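You operate a simulated robot arm through the tools that you are given. There is no shell and no other tool. Be economical: measure what you need, move in short steps, check, and stop when the job is done.

Carry out the task below with a simulated two-armed robot. There is one attempt and no reset: what you move stays moved.

Task
Lock the carton guide at 360 mm and carry the plain carton to the packing table with both hands.
Fine: slacken the guide nut, slide the guide, screw the nut tight.

The check looks at the end state, three seconds after you hand in, the way a careful person would. Anything else that was tipped, shoved, dropped, spilled or broken makes it a failure.

Robot
Two 7-joint arms with two-finger parallel grippers on one trunk, on a base that drives. Base frame: it is fixed to the floor where the robot stands at the start and does not move with it; the origin is under the middle of the robot, x ahead of it, y to its left, z up. Units: m, rad, N and s.
The left shoulder is at the start at [0.05, 0.161, 1.173], the right one opposite. Places, roughly: guide nut [0.6, 0, 0.8]; carton guide [0.5, 0, 0.8]; packing table [0.6, -0.2, 0.8]; plain carton [1, -1.75, 1]. Payload 3.43 kg a hand.
The TCP of each hand is the grasp point between the finger pads, 0.03 m short of the fingertips. In the tool frame z runs along the fingers and y along their closing line. The gripper opens to 0.094 m. The fingers are 0.028 m wide and 0.01 m thick; the gripper's body (0.05 by 0.096 m) begins 0.055 m behind the TCP.
Orientation is that of the tool frame in the base frame, as a unit quaternion [x, y, z, w]. With the fingers straight down and closing along the base's y, the tool's x points along the base's -x, its y along +y and its z along -z.

Tools
- The arms move only by the tool move_arm. It takes "left_increments", "right_increments" or both (then of equal length, played together; a hand with none holds still); each is one flat list of numbers, 7 for each row, row after row: the turn, a rotation vector about the base's x, y, z in units of 6 degrees (1.0 is 6 degrees), then the shift along the base's x, y, z in units of 30 mm (1.0 is 30 mm), then the finger opening in m, from 0 to 0.094. In form: [wx, wy, wz, dx, dy, dz, grip, wx, wy, wz, dx, dy, dz, grip, ...]. A call has 1 to 8 rows; each row shifts and turns the commanded pose from where the row before left it. A call with a number of a shift or a turn outside -1 to 1 is refused whole. Rows are played at 5 a second. More than 0.05 m and 0.15 rad between two rows, or a gripper value outside its range, and nothing of the call is played. Where a pose cannot be reached the arm comes as near as it can. A force on the tool above 40 N (or 10 N above the force at the start of the call, whichever is more), or a blocked arm, ends the call early, and 0.2 s more pass. The fingers move at their own pace (about 0.045 m/s each) and stop on an object; they squeeze with about 36 N. The grip force told is the motor's: it shows also when the fingers shut on nothing. Time passes only in rows, and 0.2 s behind the last, so rows that do not move let the fingers close. The reply holds the time, the measured pose of the TCP, the force on the tool along the base axes, the opening and the grip force, in the units named above and with some noise, and new pictures: "show" is both (left out), scene, wrist or none (wrist: the cameras of the hands that moved).
- Cameras (640 x 400 px; columns grow to the right, rows downward): "scene" is now at [0.1256, -0.0183, 1.2932]; the picture's right is [-0.20, -0.98, 0.00], its down [-0.59, 0.12, -0.80] and it looks along [0.78, -0.16, -0.60] (base axes); focal length 257 px, centre (320, 200). "left" rides on the left gripper at [0.076, -0.014, -0.103] in its tool frame; the picture's right is [0.18, 0.98, 0.00], its down [-0.75, 0.14, -0.64] and it looks along [-0.63, 0.12, 0.77] (tool axes); focal length 243 px, centre (320, 200). "right" rides on the right gripper at [0.076, 0.014, -0.102] in its tool frame; the picture's right is [-0.18, 0.98, 0.00], its down [-0.75, -0.14, -0.64] and it looks along [-0.63, -0.12, 0.77] (tool axes); focal length 243 px, centre (320, 200). There is no depth. A picture from a camera that has moved, and an enlarged one, comes with that camera's place and axes in the base frame and with its lens.
- raise_lower(by): slides the trunk up (or, below 0, down) by that many m; the arms and the scene camera ride with it, the base frame stays. It gives what a move gives, with no picture.
- roll_base(legs): drives the robot by 1 to 6 legs, each [ahead, left, turn to the left] in m, m and rad, along the robot's own axes; the way and the turn of a leg run together, so that a leg with both is an arc; at most 1.5 m and 3.142 rad a leg. The arms and the cameras ride along, it lands a little off, and it stops where it bumps. It gives what a move gives, and a new picture of the scene camera.
- turn_head(pan, tilt): turns the head with the scene camera to pan (to the left, within 1.396 rad either way) and tilt (down, from -0.506 to 1.204), counted from straight ahead of the robot. It gives what a move gives, and a new picture of the scene camera.
- enlarge(camera, box): a new picture of the part [left, top, right, bottom] of that camera's present view, enlarged. It takes no simulated time.
- hand_in(): hands the job in; it is judged then, once.

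Go step by step. Nothing tells you exact positions but the pictures and the camera data: compare them with the known pose of the tool, close in by small moves and look again before you grip or let go. The budget is 120 turns and 170 pictures, counting those below and the enlarged ones. Unless the task says otherwise, let go and move clear before handing in, and close with one line.

The tools are called after ">>>" as a command line: name --argument value ..., lists and objects as JSON in quotes. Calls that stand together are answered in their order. move_arm: Moves the arms, as the interface text tells. Its arguments: {"type":"object","properties":{"left_increments":{"type":"array","items":{"type":"number"}},"right_increments":{"type":"array","items":{"type":"number"}},"show":{"type":"string","enum":["both","scene","wrist","none"]}},"required":[]} The other tools are called the same way: raise_lower (by) slides the trunk up or down; roll_base (legs) drives the base; turn_head (pan, tilt) turns the head that bears the scene camera; enlarge (camera, box) takes an enlarged picture of a part of a camera's view; hand_in () hands the job in.

At the start:

```text
clock: 0.0
left_position: [0.3888, 0.1289, 1.0929]
left_ee_rot: [-0.001, 1.0, 0.0, -0.001]
left_force: [-0.4, -0.3, 0.0]
left_opening: 0.0944
left_finger_force: 0.0
right_position: [0.4294, -0.2739, 1.1387]
right_ee_rot: [0.0, 1.0, 0.0, -0.001]
right_force: [0.3, -0.3, -0.4]
right_opening: 0.0941
right_finger_force: 0.2
trunk travel left (down, up): [-0.2, 0.067]
robot x, y, heading: [0.0032, -0.0008, 0.0]
head pan, tilt: [-0.202, 0.648]
```

scene: 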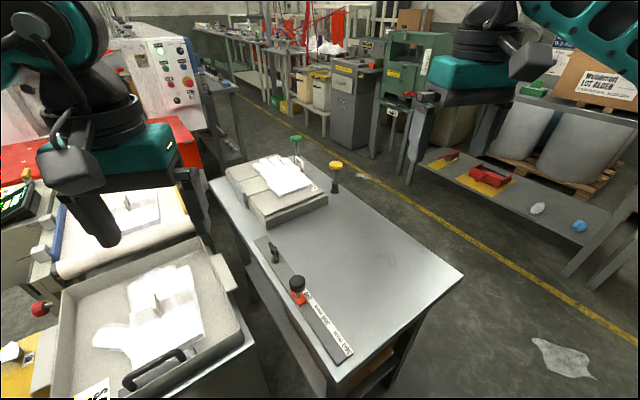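
right: 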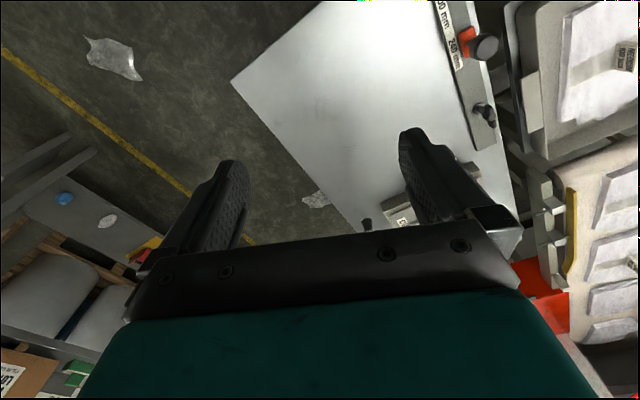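
left: 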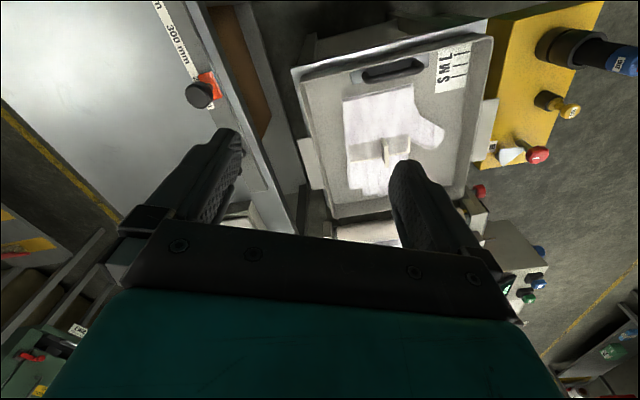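

I see the packing table with a scale rail bearing a red guide and a black knob or nut, plus yellow and green knobs at the far end. I'll look closer at the guide and the carton side before moving.

>>> enlarge --camera "scene" --box '[240, 220, 370, 370]'

>>> enlarge --camera "scene" --box '[210, 120, 370, 230]'

>>> turn_head --pan -1.1 --tilt 0.35

```text
2.67 times, centred on (305, 295) of scene
camera zoom: at [0.1256, -0.0183, 1.2932], right [-0.2, -0.98, 0.0], down [-0.59, 0.12, -0.8], along [0.78, -0.16, -0.6], focal length 686 px, centre (360, -53)
```

zoom: 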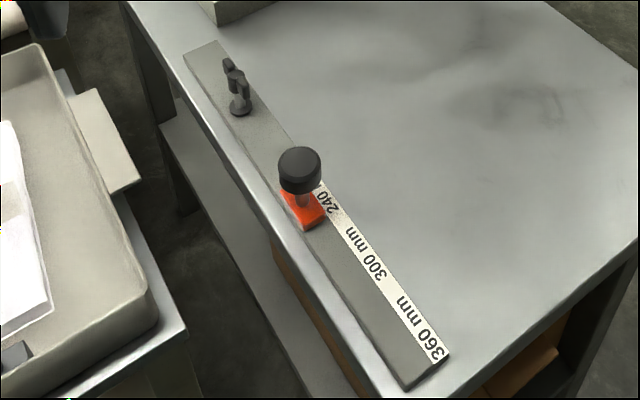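

```text
3.64 times, centred on (290, 175) of scene
camera zoom: at [0.1256, -0.0183, 1.2932], right [-0.2, -0.98, 0.0], down [-0.59, 0.12, -0.8], along [0.78, -0.16, -0.6], focal length 935 px, centre (429, 291)
```

zoom: 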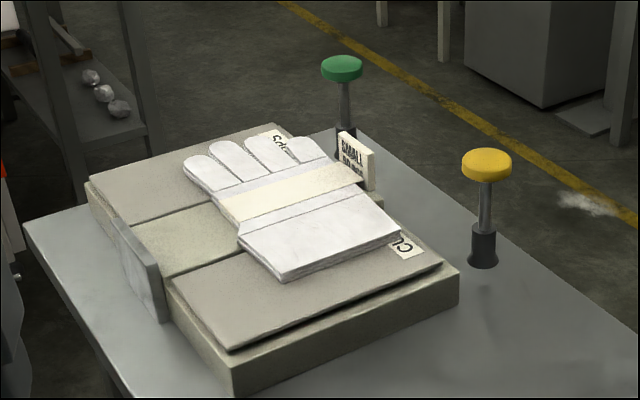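

```text
clock: 1.2
left_position: [0.3893, 0.1299, 1.0923]
left_ee_rot: [-0.001, 1.0, 0.001, 0.0]
left_force: [0.0, 0.1, -0.4]
left_opening: 0.0941
left_finger_force: 0.1
right_position: [0.4296, -0.276, 1.1384]
right_ee_rot: [-0.001, 1.0, 0.0, 0.0]
right_force: [0.1, -0.3, -0.7]
right_opening: 0.0941
right_finger_force: 0.2
trunk travel left (down, up): [-0.2, 0.067]
robot x, y, heading: [-0.0002, -0.0009, -0.002]
head pan, tilt: [-1.1, 0.351]
camera scene: at [0.0829, -0.0838, 1.3201], right [-0.89, -0.45, 0.0], down [-0.16, 0.31, -0.94], along [0.43, -0.84, -0.34], focal length 257 px, centre (320, 200)
```

scene: 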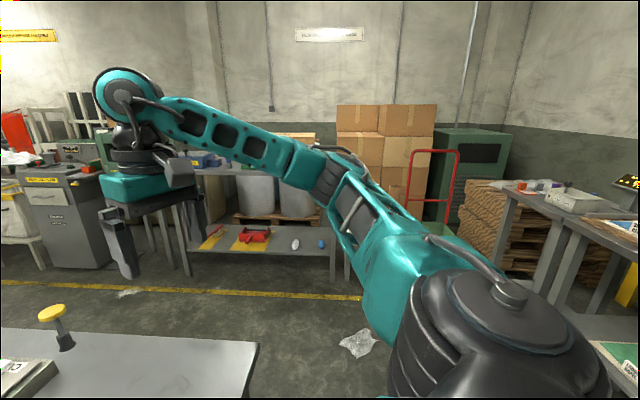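

The rail top works out near z≈0.79, with the red slider near (0.44, -0.04) and the winged thing near (0.56, 0). I'll look at both closely.

>>> turn_head --pan -0.1 --tilt 1.0

>>> enlarge --camera "scene" --box '[240, 130, 400, 230]'

```text
clock: 2.5
left_position: [0.3881, 0.1315, 1.0933]
left_ee_rot: [-0.001, 1.0, 0.0, 0.0]
left_force: [1.1, -0.2, 0.7]
left_opening: 0.094
left_finger_force: 0.0
right_position: [0.4287, -0.2752, 1.1377]
right_ee_rot: [0.0, 1.0, 0.0, -0.001]
right_force: [-0.1, -0.5, 0.1]
right_opening: 0.0942
right_finger_force: 0.0
trunk travel left (down, up): [-0.2, 0.067]
robot x, y, heading: [0.0029, 0.0012, 0.002]
head pan, tilt: [-0.099, 1.0]
camera scene: at [0.1098, -0.0079, 1.2654], right [-0.1, -0.99, 0.0], down [-0.84, 0.08, -0.54], along [0.54, -0.05, -0.84], focal length 257 px, centre (320, 200)
```

scene: 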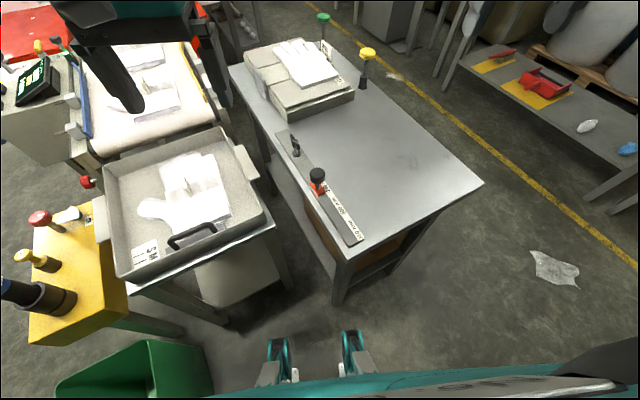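

```text
4.00 times, centred on (320, 180) of scene
camera zoom: at [0.1098, -0.0079, 1.2654], right [-0.1, -0.99, 0.0], down [-0.84, 0.08, -0.54], along [0.54, -0.05, -0.84], focal length 1029 px, centre (320, 280)
```

zoom: 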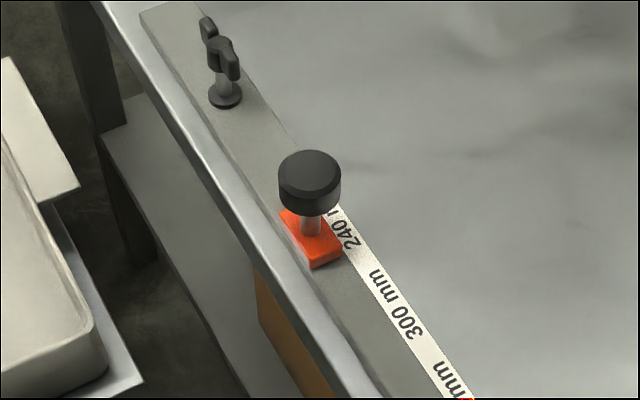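

The winged guide nut is at about (0.555, 0.009), and the red guide with its black handle is at about (0.435, -0.035). The rail runs about 20° off x, and 360 mm lies towards the robot. I'll lower the trunk and bring the left hand over the nut.

>>> raise_lower --by -0.1

>>> move_arm --left_increments '[0, 0, 0.9, 0.9, -0.7, 0, 0.094, 0, 0, 0.9, 0.9, -0.7, 0, 0.094, 0, 0, 0.9, 0.9, -0.7, 0, 0.094, 0, 0, 0.7, 0.9, -0.7, 0, 0.094, 0, 0, 0, 0.9, -0.7, 0, 0.094, 0, 0, 0, 0.9, -0.3, 0, 0.094]' --show "both"

```text
clock: 3.8
left_position: [0.3881, 0.1304, 0.9934]
left_ee_rot: [-0.001, 1.0, 0.001, -0.001]
left_force: [-0.7, -0.4, 0.5]
left_opening: 0.0942
left_finger_force: 0.1
right_position: [0.429, -0.2745, 1.0385]
right_ee_rot: [0.0, 1.0, 0.0, 0.0]
right_force: [-0.5, 0.3, -0.3]
right_opening: 0.094
right_finger_force: 0.0
trunk travel left (down, up): [-0.1, 0.167]
robot x, y, heading: [0.0008, -0.0039, 0.001]
head pan, tilt: [-0.099, 1.0]
```

```text
clock: 5.2
left_position: [0.5497, 0.0146, 0.9927]
left_ee_rot: [-0.178, 0.984, 0.0, -0.001]
left_force: [0.8, -0.7, 0.1]
left_opening: 0.0943
left_finger_force: 0.0
right_position: [0.4293, -0.2746, 1.0386]
right_ee_rot: [0.0, 1.0, 0.001, 0.001]
right_force: [0.0, 0.7, -0.4]
right_opening: 0.0939
right_finger_force: 0.2
trunk travel left (down, up): [-0.1, 0.167]
robot x, y, heading: [-0.0014, -0.0046, -0.0]
head pan, tilt: [-0.099, 1.0]
camera scene: at [0.1099, -0.008, 1.1654], right [-0.1, -0.99, 0.0], down [-0.84, 0.08, -0.54], along [0.54, -0.05, -0.84], focal length 257 px, centre (320, 200)
camera left: at [0.4836, -0.0254, 1.0952], right [-0.52, 0.86, 0.0], down [0.66, 0.4, 0.64], along [0.55, 0.33, -0.77], focal length 243 px, centre (320, 200)
```

scene: 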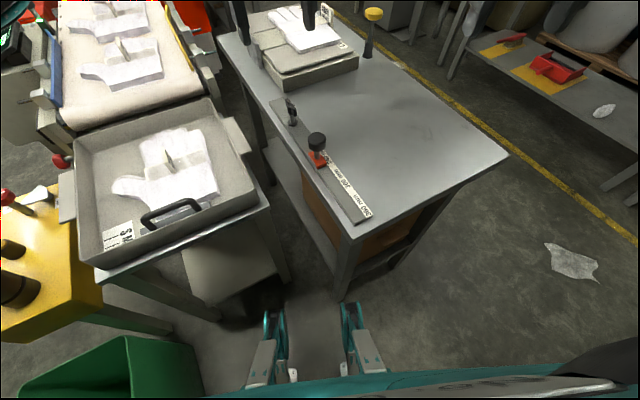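
left: 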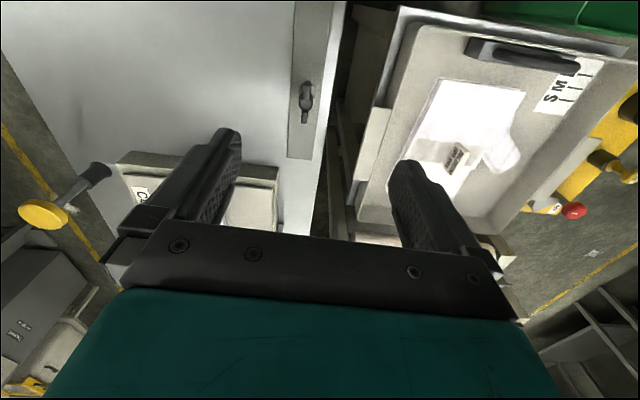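

The nut appears near (0.56, 0.006), and the tool is lined up with the rail. I'll zoom in to see the wing's direction.

>>> enlarge --camera "left" --box '[267, 50, 347, 150]'

>>> enlarge --camera "scene" --box '[265, 80, 385, 230]'

```text
4.00 times, centred on (307, 100) of left
camera zoom: at [0.4836, -0.0254, 1.0952], right [-0.52, 0.86, 0.0], down [0.66, 0.4, 0.64], along [0.55, 0.33, -0.77], focal length 970 px, centre (372, 600)
```

zoom: 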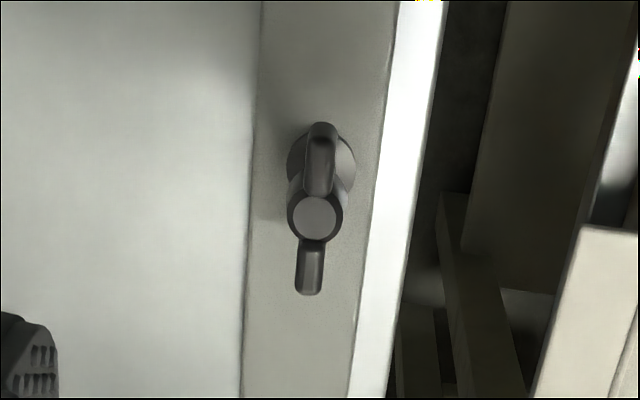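

```text
2.67 times, centred on (325, 155) of scene
camera zoom: at [0.1099, -0.008, 1.1654], right [-0.1, -0.99, 0.0], down [-0.84, 0.08, -0.54], along [0.54, -0.05, -0.84], focal length 686 px, centre (307, 320)
```

zoom: 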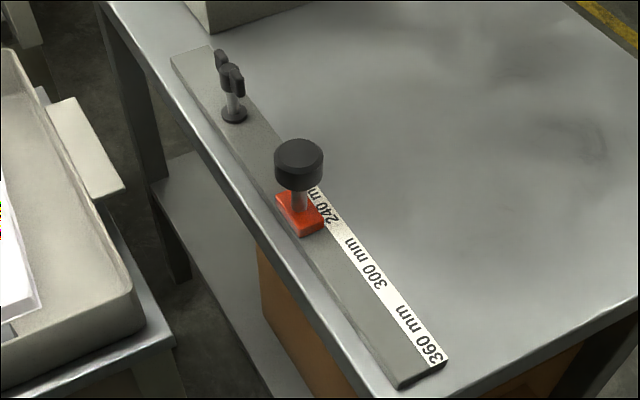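

Triangulating puts the nut hub at about (0.569, 0.008, 0.815), with its wings along the rail and the rail top at about 0.78. I'll descend over it with the fingers straddling.

>>> move_arm --left_increments '[0, 0, 0, 0.32, -0.11, -0.8, 0.06, 0, 0, 0, 0.32, -0.11, -0.8, 0.06, 0, 0, 0, 0, 0, -0.8, 0.06, 0, 0, 0, 0, 0, -0.8, 0.06]' --show "both"

```text
clock: 6.2
left_position: [0.5701, 0.008, 0.8971]
left_ee_rot: [-0.178, 0.984, -0.001, -0.001]
left_force: [0.1, 0.3, 0.2]
left_opening: 0.0602
left_finger_force: 0.1
right_position: [0.4293, -0.2735, 1.0386]
right_ee_rot: [-0.001, 1.0, -0.001, 0.0]
right_force: [-0.3, 0.4, -0.2]
right_opening: 0.0939
right_finger_force: 0.1
trunk travel left (down, up): [-0.1, 0.167]
robot x, y, heading: [0.0024, -0.001, -0.004]
head pan, tilt: [-0.099, 1.0]
camera scene: at [0.1099, -0.0078, 1.1654], right [-0.1, -1.0, 0.0], down [-0.84, 0.08, -0.54], along [0.54, -0.05, -0.84], focal length 257 px, centre (320, 200)
camera left: at [0.5039, -0.0307, 0.9991], right [-0.52, 0.86, 0.0], down [0.66, 0.4, 0.64], along [0.55, 0.33, -0.77], focal length 243 px, centre (320, 200)
```

scene: 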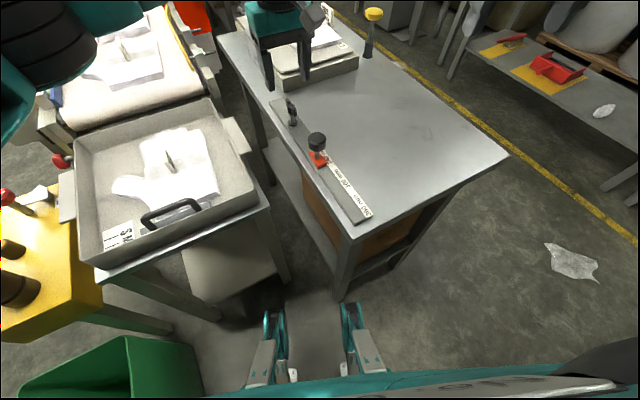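
left: 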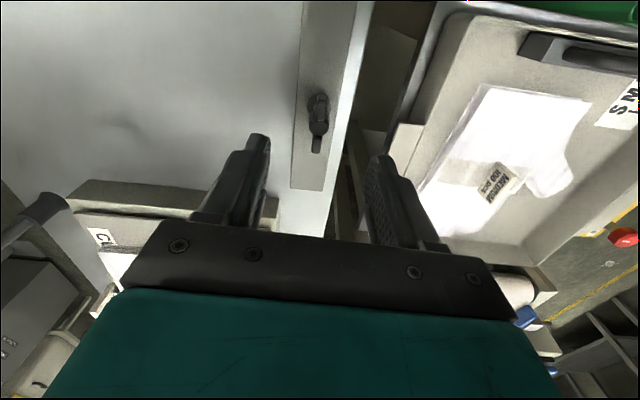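

The hub stays lined up at (0.572, 0.008). I'll descend to TCP z≈0.824.

>>> move_arm --left_increments '[0, 0, 0, 0, 0, -0.8, 0.06, 0, 0, 0, 0, 0, -0.8, 0.06, 0, 0, 0, 0, 0, -0.8, 0.06]' --show "wrist"

>>> enlarge --camera "scene" --box '[235, 50, 355, 150]'

```text
clock: 7.0
left_position: [0.5707, 0.0099, 0.8237]
left_ee_rot: [-0.178, 0.984, 0.0, 0.0]
left_force: [-0.1, -0.8, 0.3]
left_opening: 0.06
left_finger_force: 0.1
right_position: [0.4289, -0.2749, 1.0386]
right_ee_rot: [-0.001, 1.0, -0.001, 0.0]
right_force: [0.4, -0.1, -0.1]
right_opening: 0.0939
right_finger_force: 0.0
trunk travel left (down, up): [-0.1, 0.167]
robot x, y, heading: [-0.0014, -0.0009, 0.002]
head pan, tilt: [-0.099, 1.0]
camera left: at [0.5048, -0.0294, 0.9267], right [-0.52, 0.86, 0.0], down [0.66, 0.4, 0.64], along [0.55, 0.33, -0.77], focal length 243 px, centre (320, 200)
```

left: 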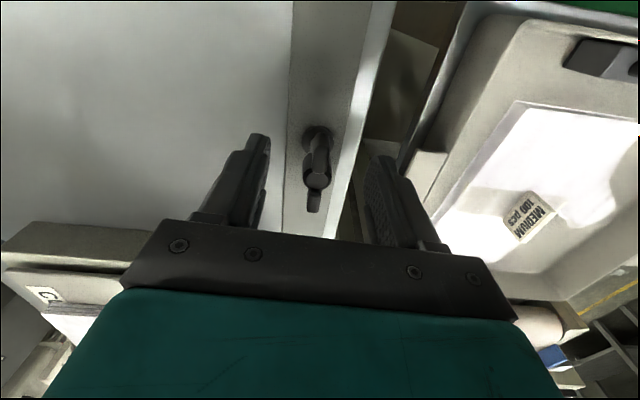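

```text
4.00 times, centred on (295, 100) of scene
camera zoom: at [0.1099, -0.0078, 1.1654], right [-0.1, -1.0, 0.0], down [-0.84, 0.08, -0.54], along [0.54, -0.05, -0.84], focal length 1029 px, centre (420, 600)
```

zoom: 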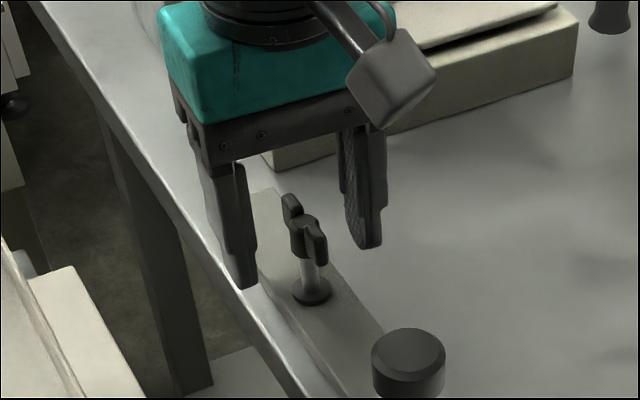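

The fingers straddle the nut and it's centred, so I'll close on it.

>>> move_arm --left_increments '[0, 0, 0, 0, 0, 0, 0.0, 0, 0, 0, 0, 0, 0, 0.0, 0, 0, 0, 0, 0, 0, 0.0, 0, 0, 0, 0, 0, 0, 0.0]' --show "wrist"

```text
clock: 8.0
left_position: [0.5706, 0.0085, 0.8241]
left_ee_rot: [-0.177, 0.984, -0.001, 0.001]
left_force: [5.1, -5.7, -2.4]
left_opening: 0.0166
left_finger_force: 41.0
right_position: [0.4305, -0.2758, 1.0384]
right_ee_rot: [0.0, 1.0, 0.001, -0.001]
right_force: [-1.0, -0.4, -0.1]
right_opening: 0.094
right_finger_force: 0.0
trunk travel left (down, up): [-0.1, 0.167]
robot x, y, heading: [-0.0015, 0.0001, 0.002]
head pan, tilt: [-0.099, 1.0]
camera left: at [0.505, -0.0308, 0.9273], right [-0.51, 0.86, 0.0], down [0.66, 0.4, 0.64], along [0.55, 0.33, -0.77], focal length 243 px, centre (320, 200)
```

left: 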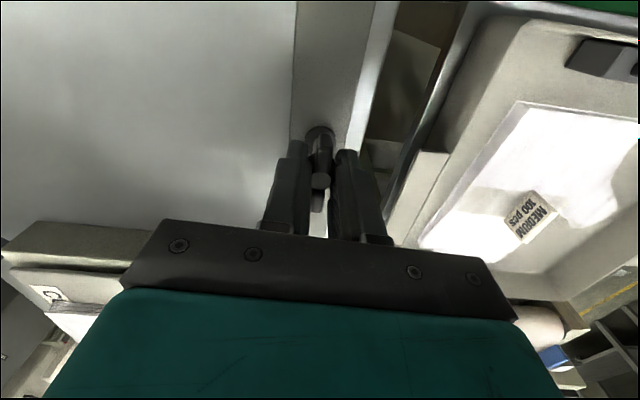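

I've gripped the hub at 16.6 mm. I'll turn counter-clockwise to slacken it and watch whether it follows.

>>> move_arm --left_increments '[0, 0, 1, 0, 0, 0, 0, 0, 0, 1, 0, 0, 0, 0, 0, 0, 1, 0, 0, 0, 0, 0, 0, 1, 0, 0, 0, 0, 0, 0, 1, 0, 0, 0, 0, 0, 0, 1, 0, 0, 0, 0, 0, 0, 1, 0, 0, 0, 0]' --show "wrist"

>>> enlarge --camera "scene" --box '[235, 50, 355, 150]'

```text
clock: 9.6
left_position: [0.5698, 0.0096, 0.824]
left_ee_rot: [-0.52, 0.854, -0.001, 0.001]
left_force: [10.7, -10.4, 5.9]
left_opening: 0.0166
left_finger_force: 45.1
right_position: [0.4299, -0.2762, 1.0387]
right_ee_rot: [0.0, 1.0, 0.001, 0.001]
right_force: [1.5, 1.0, 0.3]
right_opening: 0.094
right_finger_force: 0.1
trunk travel left (down, up): [-0.1, 0.167]
robot x, y, heading: [0.0046, 0.0016, 0.005]
head pan, tilt: [-0.099, 1.0]
camera left: at [0.5486, -0.0647, 0.9272], right [-0.96, 0.29, 0.0], down [0.22, 0.73, 0.64], along [0.19, 0.61, -0.77], focal length 243 px, centre (320, 200)
```

left: 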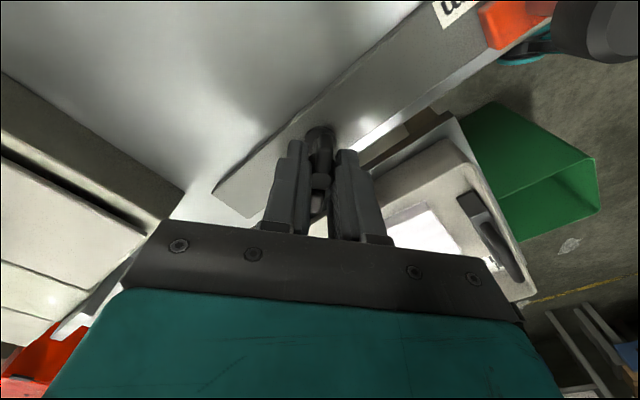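

```text
4.00 times, centred on (295, 100) of scene
camera zoom: at [0.1101, -0.0086, 1.1654], right [-0.1, -0.99, 0.0], down [-0.84, 0.08, -0.54], along [0.54, -0.05, -0.84], focal length 1029 px, centre (420, 600)
```

zoom: 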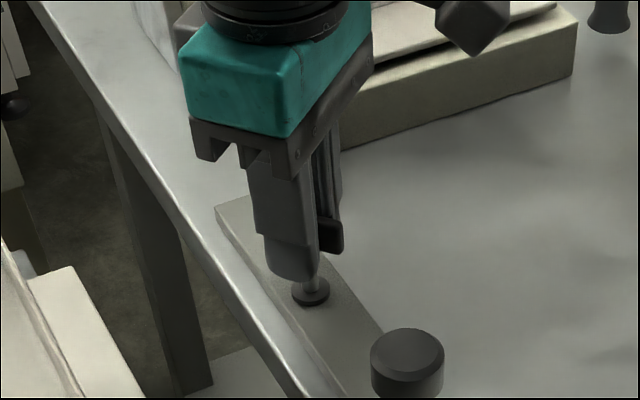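

The nut seems to turn with the fingers, so I'll keep going.

>>> move_arm --left_increments '[0, 0, 1, 0, 0, 0, 0, 0, 0, 1, 0, 0, 0, 0, 0, 0, 1, 0, 0, 0, 0, 0, 0, 1, 0, 0, 0, 0, 0, 0, 1, 0, 0, 0, 0, 0, 0, 1, 0, 0, 0, 0, 0, 0, 1, 0, 0, 0, 0]' --show "none"

>>> enlarge --camera "scene" --box '[235, 50, 355, 150]'

```text
clock: 11.2
left_position: [0.5695, 0.0087, 0.8244]
left_ee_rot: [0.791, -0.612, 0.001, -0.001]
left_force: [7.6, -6.9, 12.5]
left_opening: 0.0167
left_finger_force: 45.1
right_position: [0.4296, -0.2745, 1.0384]
right_ee_rot: [0.0, 1.0, 0.001, 0.001]
right_force: [0.6, -0.4, -1.3]
right_opening: 0.094
right_finger_force: 0.1
trunk travel left (down, up): [-0.1, 0.167]
robot x, y, heading: [-0.0007, -0.0008, 0.001]
head pan, tilt: [-0.099, 1.0]
```

```text
4.00 times, centred on (295, 100) of scene
camera zoom: at [0.1094, -0.0084, 1.1655], right [-0.1, -0.99, 0.0], down [-0.84, 0.08, -0.54], along [0.54, -0.05, -0.84], focal length 1029 px, centre (420, 600)
```

zoom: 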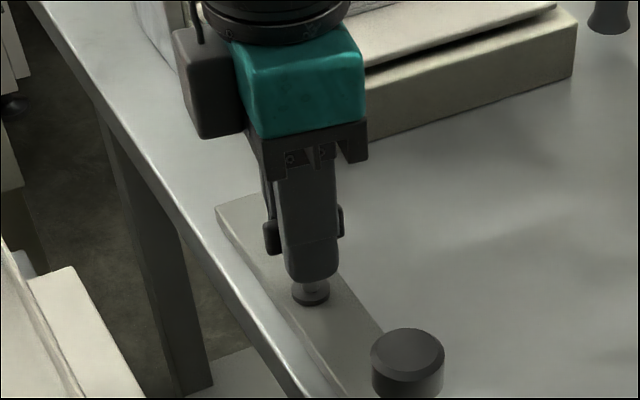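

The upward push is growing, so the nut is rising on its thread as it slackens. I'll continue and let the hand rise slightly.

>>> move_arm --left_increments '[0, 0, 1, 0, 0, 0.01, 0, 0, 0, 1, 0, 0, 0.01, 0, 0, 0, 1, 0, 0, 0.01, 0, 0, 0, 1, 0, 0, 0.01, 0, 0, 0, 1, 0, 0, 0.01, 0, 0, 0, 1, 0, 0, 0.01, 0, 0, 0, 1, 0, 0, 0.01, 0, 0, 0, 1, 0, 0, 0.01, 0]' --show "none"

>>> enlarge --camera "scene" --box '[235, 50, 355, 150]'

```text
clock: 13.0
left_position: [0.5686, 0.0079, 0.8255]
left_ee_rot: [0.971, -0.238, 0.0, 0.001]
left_force: [1.2, -11.7, -0.3]
left_opening: 0.0166
left_finger_force: 44.6
right_position: [0.4291, -0.2747, 1.037]
right_ee_rot: [0.0, 1.0, 0.0, -0.001]
right_force: [0.5, 0.4, 0.5]
right_opening: 0.094
right_finger_force: 0.0
trunk travel left (down, up): [-0.1, 0.167]
robot x, y, heading: [0.0024, 0.0003, -0.001]
head pan, tilt: [-0.099, 1.0]
```

```text
4.00 times, centred on (295, 100) of scene
camera zoom: at [0.1098, -0.0087, 1.1653], right [-0.1, -0.99, 0.0], down [-0.84, 0.08, -0.54], along [0.54, -0.05, -0.84], focal length 1029 px, centre (420, 600)
```

zoom: 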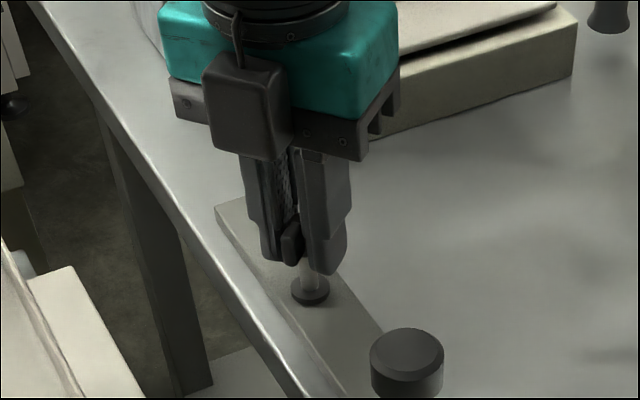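

It has turned about 132° so far. I'll turn another 48° and then test the guide with the right hand.

>>> move_arm --left_increments '[0, 0, 1, 0, 0, 0.01, 0, 0, 0, 1, 0, 0, 0.01, 0, 0, 0, 1, 0, 0, 0.01, 0, 0, 0, 1, 0, 0, 0.01, 0, 0, 0, 1, 0, 0, 0.01, 0, 0, 0, 1, 0, 0, 0.01, 0, 0, 0, 1, 0, 0, 0.01, 0, 0, 0, 1, 0, 0, 0.01, 0]' --show "none"

>>> enlarge --camera "scene" --box '[235, 50, 355, 150]'

```text
clock: 14.8
left_position: [0.5681, 0.0076, 0.827]
left_ee_rot: [0.984, 0.178, -0.002, -0.001]
left_force: [-5.7, -21.1, -23.9]
left_opening: 0.0167
left_finger_force: 44.9
right_position: [0.4313, -0.2757, 1.0367]
right_ee_rot: [0.001, 1.0, 0.001, -0.001]
right_force: [0.0, -0.4, 0.2]
right_opening: 0.0942
right_finger_force: 0.1
trunk travel left (down, up): [-0.1, 0.167]
robot x, y, heading: [0.0024, 0.0013, -0.004]
head pan, tilt: [-0.099, 1.0]
```

```text
4.00 times, centred on (295, 100) of scene
camera zoom: at [0.1113, -0.0094, 1.165], right [-0.1, -0.99, 0.0], down [-0.84, 0.08, -0.54], along [0.54, -0.05, -0.84], focal length 1029 px, centre (420, 600)
```

zoom: 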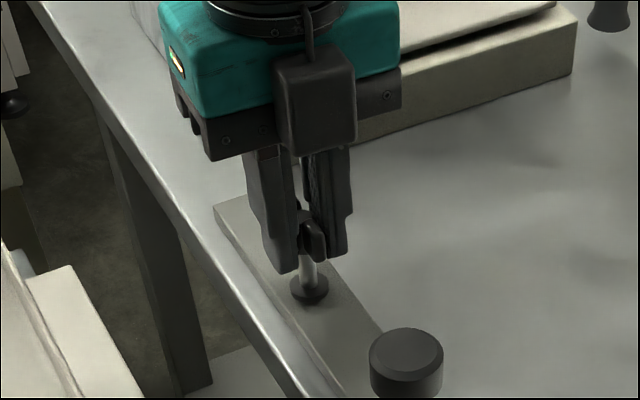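

The nut has turned half a turn. I'll release it, back the left hand up, and bring the right hand towards the guide handle.

>>> move_arm --left_increments '[0, 0, 0, 0, 0, -0.05, 0.06, 0, 0, 0, 0, 0, 0, 0.06, 0, 0, 0, 0, 0, 0, 0.06, 0, 0, 0, 0, 0, 1, 0.06, 0, 0, -1, 0, 0, 1, 0.06, 0, 0, -1, 0, 0.5, 1, 0.06, 0, 0, -1, 0, 0.9, 1, 0.06, 0, 0, -1, 0, 0.9, 1, 0.06]' --right_increments '[0, 0, 0, 0, 0.5, 0, 0.094, 0, 0, 0, 0, 0.7, 0, 0.094, 0, 0, 0, 0, 0.8, 0, 0.094, 0, 0, 0, 0, 0.8, 0, 0.094, 0, 0, 0, 0, 0.8, 0, 0.094, 0, 0, 0, 0, 0.8, 0, 0.094, 0, 0, 0, 0, 0.8, 0, 0.094, 0, 0, 0, 0, 0.6, 0, 0.094]'

>>> enlarge --camera "scene" --box '[235, 50, 355, 150]'

```text
clock: 16.6
left_position: [0.5729, 0.0791, 0.9739]
left_ee_rot: [0.999, -0.032, 0.0, -0.001]
left_force: [0.6, -0.4, 0.0]
left_opening: 0.0599
left_finger_force: 0.0
right_position: [0.4308, -0.0978, 1.0412]
right_ee_rot: [0.001, 1.0, 0.0, 0.001]
right_force: [0.3, 0.5, -0.9]
right_opening: 0.0938
right_finger_force: 0.1
trunk travel left (down, up): [-0.1, 0.167]
robot x, y, heading: [-0.0014, 0.0042, 0.003]
head pan, tilt: [-0.099, 1.0]
camera scene: at [0.1097, -0.0075, 1.1654], right [-0.1, -1.0, 0.0], down [-0.84, 0.08, -0.54], along [0.54, -0.05, -0.84], focal length 257 px, centre (320, 200)
camera right: at [0.3541, -0.0836, 1.1438], right [0.18, 0.98, 0.0], down [0.75, -0.14, 0.64], along [0.63, -0.12, -0.77], focal length 243 px, centre (320, 200)
camera left: at [0.6498, 0.0901, 1.0767], right [0.12, -0.99, 0.0], down [-0.76, -0.09, 0.64], along [-0.64, -0.08, -0.77], focal length 243 px, centre (320, 200)
```

scene: 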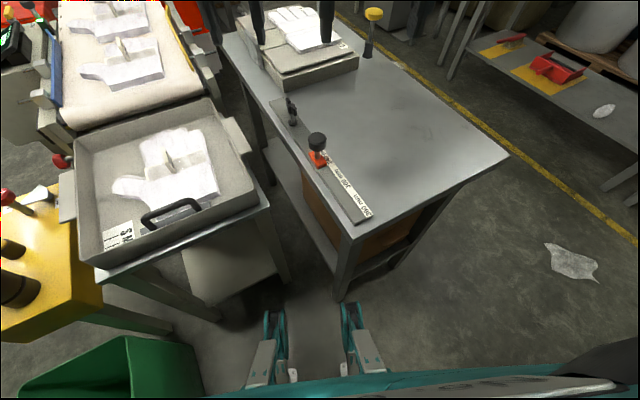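
right: 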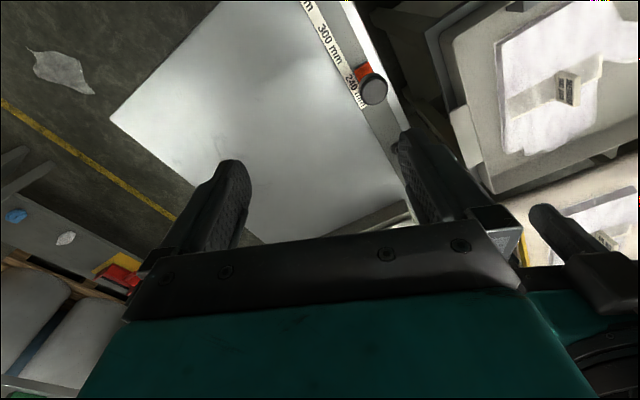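
left: 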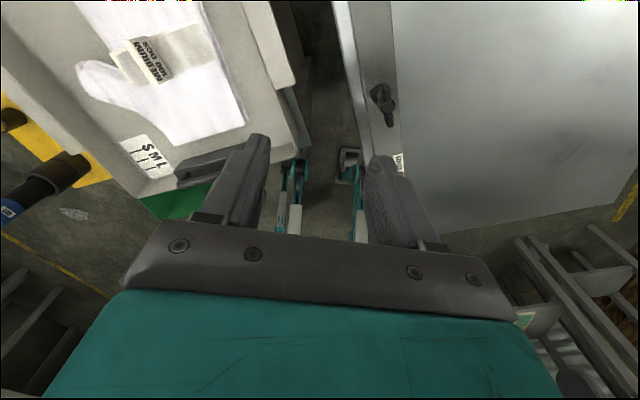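

```text
4.00 times, centred on (295, 100) of scene
camera zoom: at [0.1097, -0.0075, 1.1654], right [-0.1, -1.0, 0.0], down [-0.84, 0.08, -0.54], along [0.54, -0.05, -0.84], focal length 1029 px, centre (420, 600)
```

zoom: 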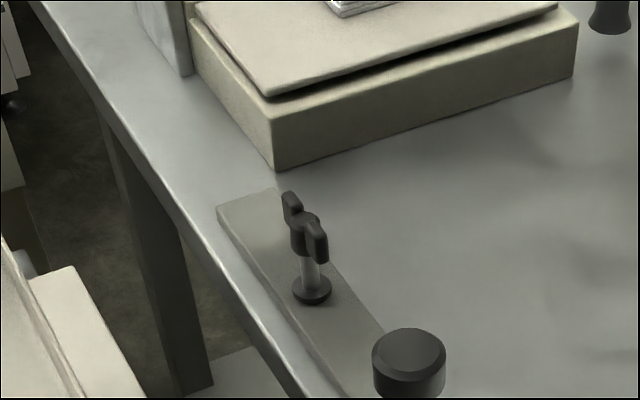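

The nut is loosened, and the guide handle is at about (0.447, -0.037, 0.838). I'll move the left hand aside and turn the right hand -70° so it closes along the rail over the handle.

>>> move_arm --left_increments '[0, 0, 0, 0, 0.8, 0.3, 0.06, 0, 0, 0, 0, 0.8, 0.3, 0.06, 0, 0, 0, 0, 0.8, 0, 0.06, 0, 0, 0, 0, 0.8, 0, 0.06, 0, 0, 0, 0, 0.8, 0, 0.06, 0, 0, 0, 0, 0, 0, 0.06, 0, 0, 0, 0, 0, 0, 0.06, 0, 0, 0, 0, 0, 0, 0.06]' --right_increments '[0, 0, -1, 0.07, 0.25, 0, 0.094, 0, 0, -1, 0.07, 0.25, 0, 0.094, 0, 0, -1, 0.07, 0.25, 0, 0.094, 0, 0, -1, 0.07, 0.25, 0, 0.094, 0, 0, -1, 0.07, 0.25, 0, 0.094, 0, 0, -1, 0.07, 0.25, 0, 0.094, 0, 0, -1, 0.07, 0.25, 0, 0.094, 0, 0, -1, 0.07, 0.25, 0, 0.094]' --show "none"

>>> move_arm --right_increments '[0, 0, -1, 0, 0, -0.9, 0.094, 0, 0, -1, 0, 0, -0.9, 0.094, 0, 0, -1, 0, 0, -0.9, 0.094, 0, 0, -0.7, 0, 0, -0.9, 0.094]' --show "both"

```text
clock: 18.4
left_position: [0.5717, 0.1973, 0.9926]
left_ee_rot: [1.0, -0.03, 0.0, 0.0]
left_force: [-0.5, 0.9, 0.0]
left_opening: 0.06
left_finger_force: 0.0
right_position: [0.4468, -0.0403, 1.0413]
right_ee_rot: [0.408, 0.913, 0.0, 0.001]
right_force: [-0.1, -0.4, -1.1]
right_opening: 0.0941
right_finger_force: 0.1
trunk travel left (down, up): [-0.1, 0.167]
robot x, y, heading: [0.0038, -0.0007, 0.004]
head pan, tilt: [-0.099, 1.0]
```

```text
clock: 19.4
left_position: [0.571, 0.1983, 0.9933]
left_ee_rot: [1.0, -0.031, 0.0, 0.0]
left_force: [0.1, -0.6, 0.2]
left_opening: 0.0598
left_finger_force: 0.0
right_position: [0.4479, -0.0415, 0.931]
right_ee_rot: [0.576, 0.817, 0.0, 0.0]
right_force: [-0.2, -0.8, 0.9]
right_opening: 0.0939
right_finger_force: 0.2
trunk travel left (down, up): [-0.1, 0.167]
robot x, y, heading: [-0.0001, 0.0026, -0.001]
head pan, tilt: [-0.099, 1.0]
camera scene: at [0.1099, -0.0078, 1.1654], right [-0.1, -1.0, 0.0], down [-0.84, 0.08, -0.54], along [0.54, -0.05, -0.84], focal length 257 px, centre (320, 200)
camera right: at [0.4357, 0.0354, 1.0342], right [0.99, 0.16, 0.0], down [0.12, -0.76, 0.64], along [0.1, -0.63, -0.77], focal length 243 px, centre (320, 200)
```

scene: 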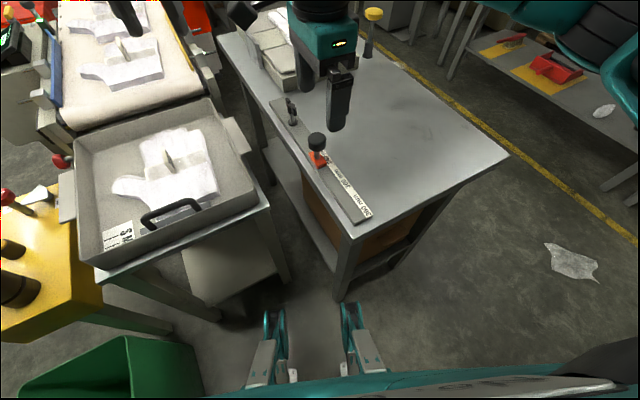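
right: 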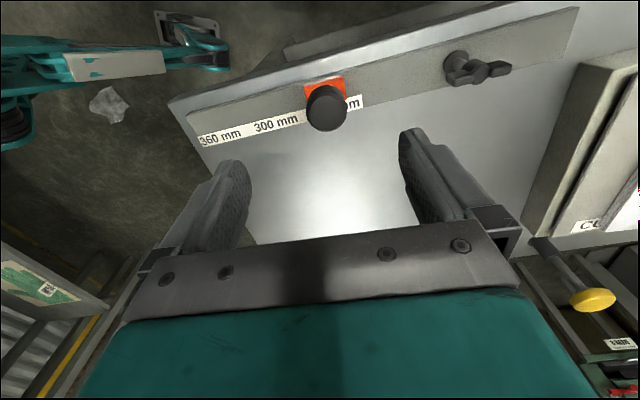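

The side view shows the whole rail. I'll zoom in to read the scale and the handle's position.

>>> enlarge --camera "right" --box '[180, 50, 400, 170]'

```text
2.91 times, centred on (290, 110) of right
camera zoom: at [0.4357, 0.0354, 1.0342], right [0.99, 0.16, 0.0], down [0.12, -0.76, 0.64], along [0.1, -0.63, -0.77], focal length 706 px, centre (407, 462)
```

zoom: 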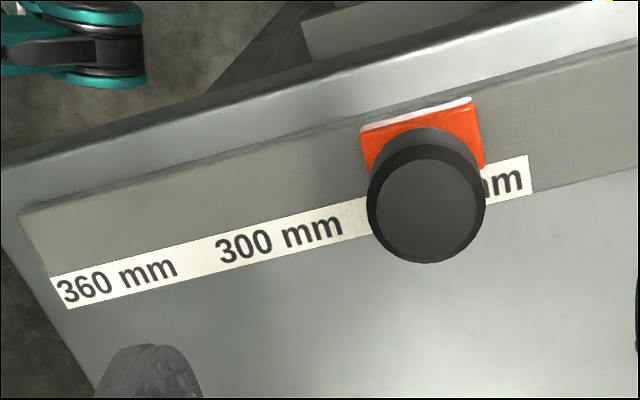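

The guide sits at about 250 mm, and the text centres give the marks. I'll lower the right hand onto the handle.

>>> move_arm --right_increments '[0, 0, 0, 0.04, 0.13, -0.9, 0.08, 0, 0, 0, 0.04, 0.13, -0.9, 0.08, 0, 0, 0, 0, 0, -0.9, 0.08]' --show "both"

```text
clock: 20.2
left_position: [0.5712, 0.199, 0.9931]
left_ee_rot: [1.0, -0.03, 0.0, 0.001]
left_force: [-0.5, 0.2, -1.3]
left_opening: 0.0597
left_finger_force: 0.1
right_position: [0.4493, -0.0327, 0.8473]
right_ee_rot: [0.575, 0.818, 0.0, 0.0]
right_force: [-0.4, -0.2, 0.4]
right_opening: 0.0801
right_finger_force: 0.2
trunk travel left (down, up): [-0.1, 0.167]
robot x, y, heading: [0.0026, 0.0008, -0.001]
head pan, tilt: [-0.099, 1.0]
camera scene: at [0.1099, -0.0079, 1.1654], right [-0.1, -1.0, 0.0], down [-0.84, 0.08, -0.54], along [0.54, -0.05, -0.84], focal length 257 px, centre (320, 200)
camera right: at [0.4362, 0.0439, 0.9512], right [0.99, 0.16, 0.0], down [0.12, -0.76, 0.64], along [0.1, -0.63, -0.77], focal length 243 px, centre (320, 200)
```

scene: 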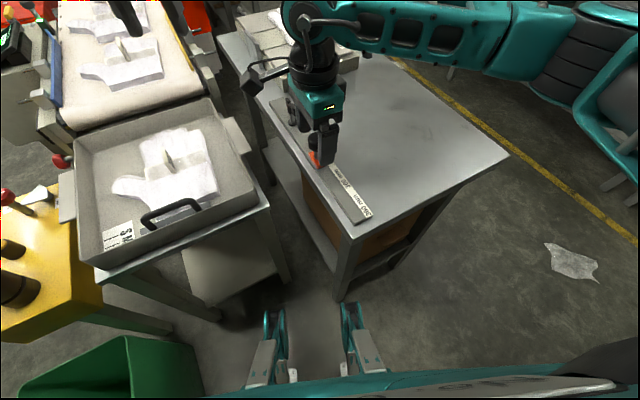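
right: 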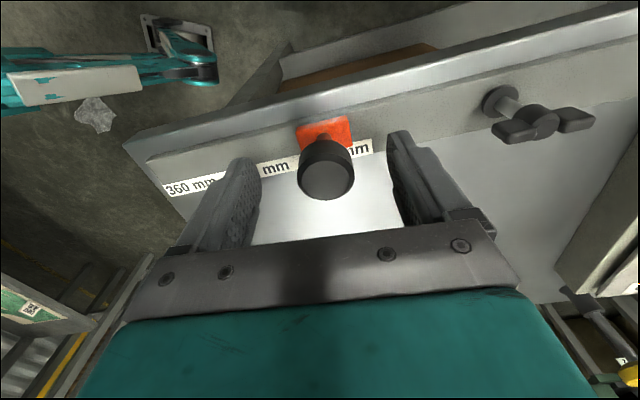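

The handle appears about 8 mm farther to the left across the rail. I'll nudge over, drop a little, and close.

>>> move_arm --right_increments '[0, 0, 0, -0.07, 0.25, -0.17, 0.08, 0, 0, 0, 0, 0, 0, 0.0, 0, 0, 0, 0, 0, 0, 0.0, 0, 0, 0, 0, 0, 0, 0.0, 0, 0, 0, 0, 0, 0, 0.0]' --show "wrist"

```text
clock: 21.4
left_position: [0.5716, 0.1978, 0.9931]
left_ee_rot: [1.0, -0.031, 0.0, -0.001]
left_force: [0.2, -0.1, -0.3]
left_opening: 0.0601
left_finger_force: 0.0
right_position: [0.448, -0.0249, 0.8427]
right_ee_rot: [0.576, 0.818, -0.001, 0.0]
right_force: [0.6, 0.7, -1.9]
right_opening: 0.0333
right_finger_force: 37.9
trunk travel left (down, up): [-0.1, 0.167]
robot x, y, heading: [0.0006, -0.0007, 0.003]
head pan, tilt: [-0.099, 1.0]
camera right: at [0.4345, 0.0513, 0.9465], right [0.99, 0.16, 0.0], down [0.12, -0.76, 0.64], along [0.1, -0.63, -0.77], focal length 243 px, centre (320, 200)
```

right: 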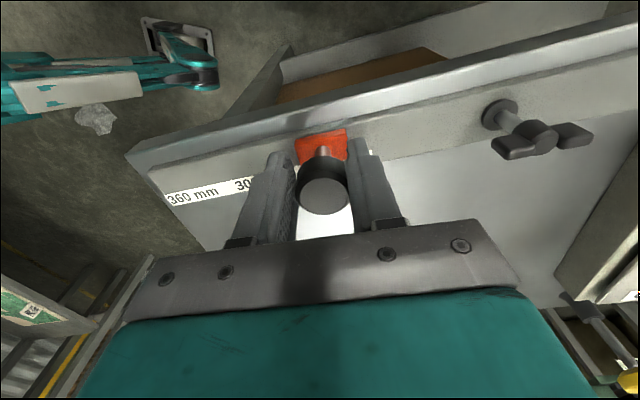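

I'm gripping the handle at 33 mm. Sliding it part way along the rail (about 23°) will tell me whether the guide is free.

>>> move_arm --right_increments '[0, 0, 0, -0.307, -0.13, 0, 0, 0, 0, 0, -0.307, -0.13, 0, 0, 0, 0, 0, -0.307, -0.13, 0, 0, 0, 0, 0, -0.307, -0.13, 0, 0]' --show "wrist"

```text
clock: 22.4
left_position: [0.5718, 0.1993, 0.9921]
left_ee_rot: [1.0, -0.031, -0.001, 0.0]
left_force: [-0.4, -1.4, 0.7]
left_opening: 0.0603
left_finger_force: 0.1
right_position: [0.4089, -0.0419, 0.8428]
right_ee_rot: [0.575, 0.818, -0.002, -0.001]
right_force: [-0.9, 2.5, -21.1]
right_opening: 0.0331
right_finger_force: 45.3
trunk travel left (down, up): [-0.1, 0.167]
robot x, y, heading: [0.0006, 0.0006, 0.006]
head pan, tilt: [-0.099, 1.0]
camera right: at [0.3964, 0.0348, 0.9466], right [0.99, 0.16, 0.0], down [0.13, -0.76, 0.64], along [0.1, -0.64, -0.77], focal length 243 px, centre (320, 200)
```

right: 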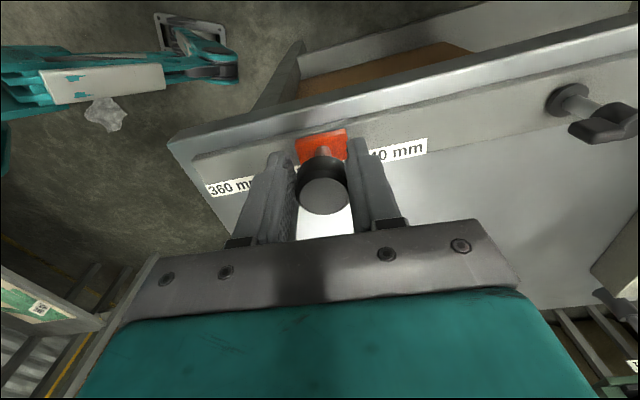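

The guide slides freely. I'll continue, easing down slightly to relieve the vertical load.

>>> move_arm --right_increments '[0, 0, 0, -0.307, -0.13, -0.03, 0, 0, 0, 0, -0.307, -0.13, 0, 0, 0, 0, 0, -0.307, -0.13, 0, 0, 0, 0, 0, -0.307, -0.13, 0, 0, 0, 0, 0, -0.307, -0.13, 0, 0, 0, 0, 0, -0.307, -0.13, 0, 0]' --show "wrist"

>>> enlarge --camera "right" --box '[200, 90, 440, 240]'

>>> enlarge --camera "scene" --box '[265, 100, 405, 240]'

```text
clock: 23.8
left_position: [0.5715, 0.1978, 0.9919]
left_ee_rot: [1.0, -0.03, -0.001, -0.001]
left_force: [0.3, 0.7, 0.9]
left_opening: 0.06
left_finger_force: 0.1
right_position: [0.3538, -0.0657, 0.8431]
right_ee_rot: [0.576, 0.818, -0.002, 0.0]
right_force: [3.3, -3.6, -25.7]
right_opening: 0.0332
right_finger_force: 44.8
trunk travel left (down, up): [-0.1, 0.167]
robot x, y, heading: [-0.0009, -0.0036, -0.0]
head pan, tilt: [-0.099, 1.0]
camera right: at [0.342, 0.0115, 0.9466], right [0.99, 0.16, 0.0], down [0.12, -0.76, 0.64], along [0.1, -0.64, -0.77], focal length 243 px, centre (320, 200)
```

right: 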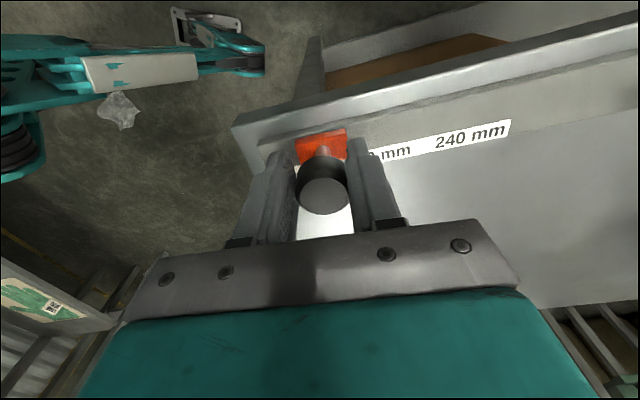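

```text
2.67 times, centred on (320, 165) of right
camera zoom: at [0.342, 0.0115, 0.9466], right [0.99, 0.16, 0.0], down [0.12, -0.76, 0.64], along [0.1, -0.64, -0.77], focal length 647 px, centre (320, 293)
```

zoom: 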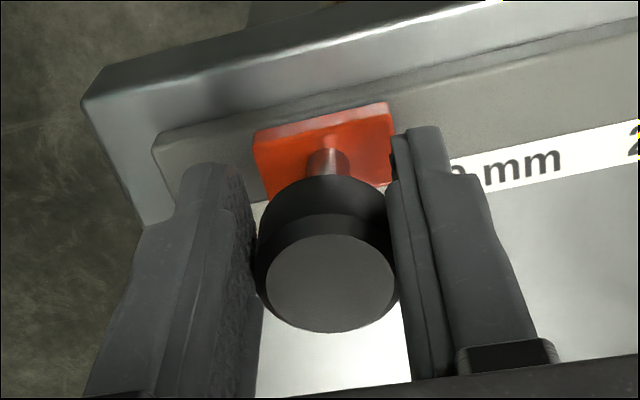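

```text
2.86 times, centred on (335, 170) of scene
camera zoom: at [0.1114, -0.0086, 1.1651], right [-0.1, -0.99, 0.0], down [-0.84, 0.08, -0.54], along [0.54, -0.05, -0.84], focal length 735 px, centre (277, 286)
```

zoom: 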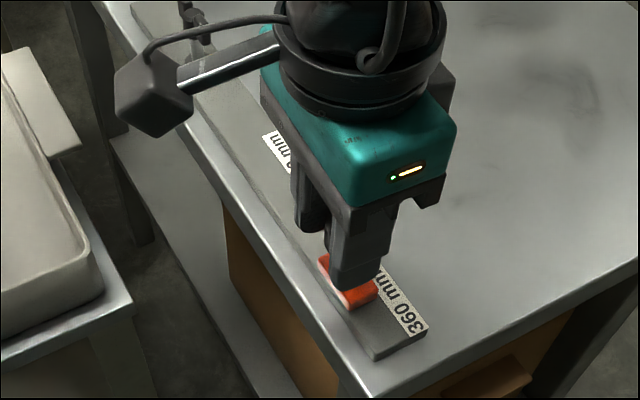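

It's moved 103 mm, and the 360 mark is still about 15–20 mm ahead. I'll advance 14 mm, then let go and check with a clear view.

>>> move_arm --right_increments '[0, 0, 0, -0.215, -0.091, -0.05, 0, 0, 0, 0, -0.215, -0.091, 0, 0, 0, 0, 0, 0, 0, 0, 0, 0, 0, 0, 0, 0, 0, 0.08, 0, 0, 0, 0, 0, 0, 0.08, 0, 0, 0, 0, 0, 0.9, 0.08, 0, 0, 0, 0, 0, 0.9, 0.08, 0, 0, 0, 0, 0, 0.9, 0.08]' --show "wrist"

>>> enlarge --camera "right" --box '[220, 40, 480, 200]'

```text
clock: 25.6
left_position: [0.5712, 0.1989, 0.9933]
left_ee_rot: [1.0, -0.031, 0.0, 0.0]
left_force: [0.3, 1.0, 0.4]
left_opening: 0.0599
left_finger_force: 0.1
right_position: [0.341, -0.0701, 0.924]
right_ee_rot: [0.575, 0.818, 0.001, 0.0]
right_force: [-0.1, -0.3, 0.0]
right_opening: 0.0798
right_finger_force: 0.1
trunk travel left (down, up): [-0.1, 0.167]
robot x, y, heading: [-0.0035, -0.0036, 0.002]
head pan, tilt: [-0.099, 1.0]
camera right: at [0.3278, 0.0071, 1.0286], right [0.99, 0.16, 0.0], down [0.12, -0.76, 0.64], along [0.1, -0.63, -0.77], focal length 243 px, centre (320, 200)
```

right: 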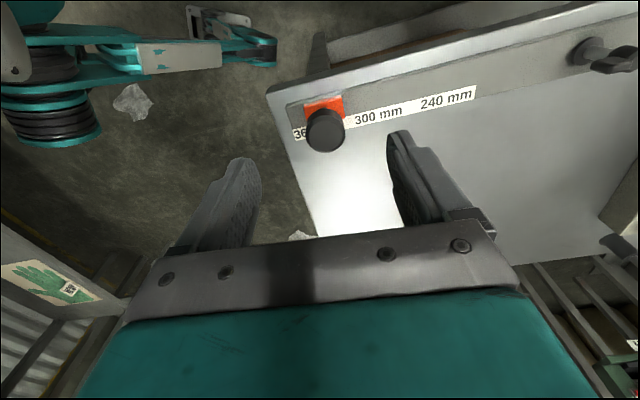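

```text
2.46 times, centred on (350, 120) of right
camera zoom: at [0.3278, 0.0071, 1.0286], right [0.99, 0.16, 0.0], down [0.12, -0.76, 0.64], along [0.1, -0.63, -0.77], focal length 597 px, centre (246, 397)
```

zoom: 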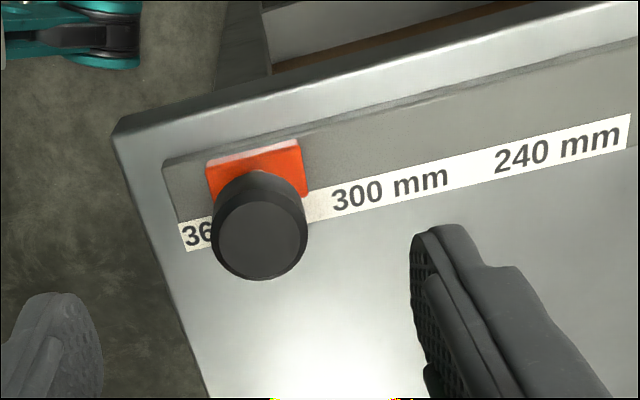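

From this view the guide centre is still short of the 360 text centre. I'll cross-check from the head camera.

>>> enlarge --camera "scene" --box '[295, 140, 395, 230]'

```text
4.44 times, centred on (345, 185) of scene
camera zoom: at [0.1098, -0.0078, 1.1654], right [-0.1, -1.0, 0.0], down [-0.84, 0.08, -0.54], along [0.54, -0.05, -0.84], focal length 1143 px, centre (209, 267)
```

zoom: 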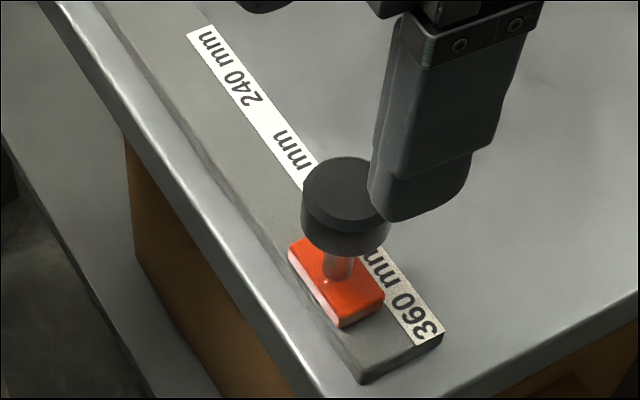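

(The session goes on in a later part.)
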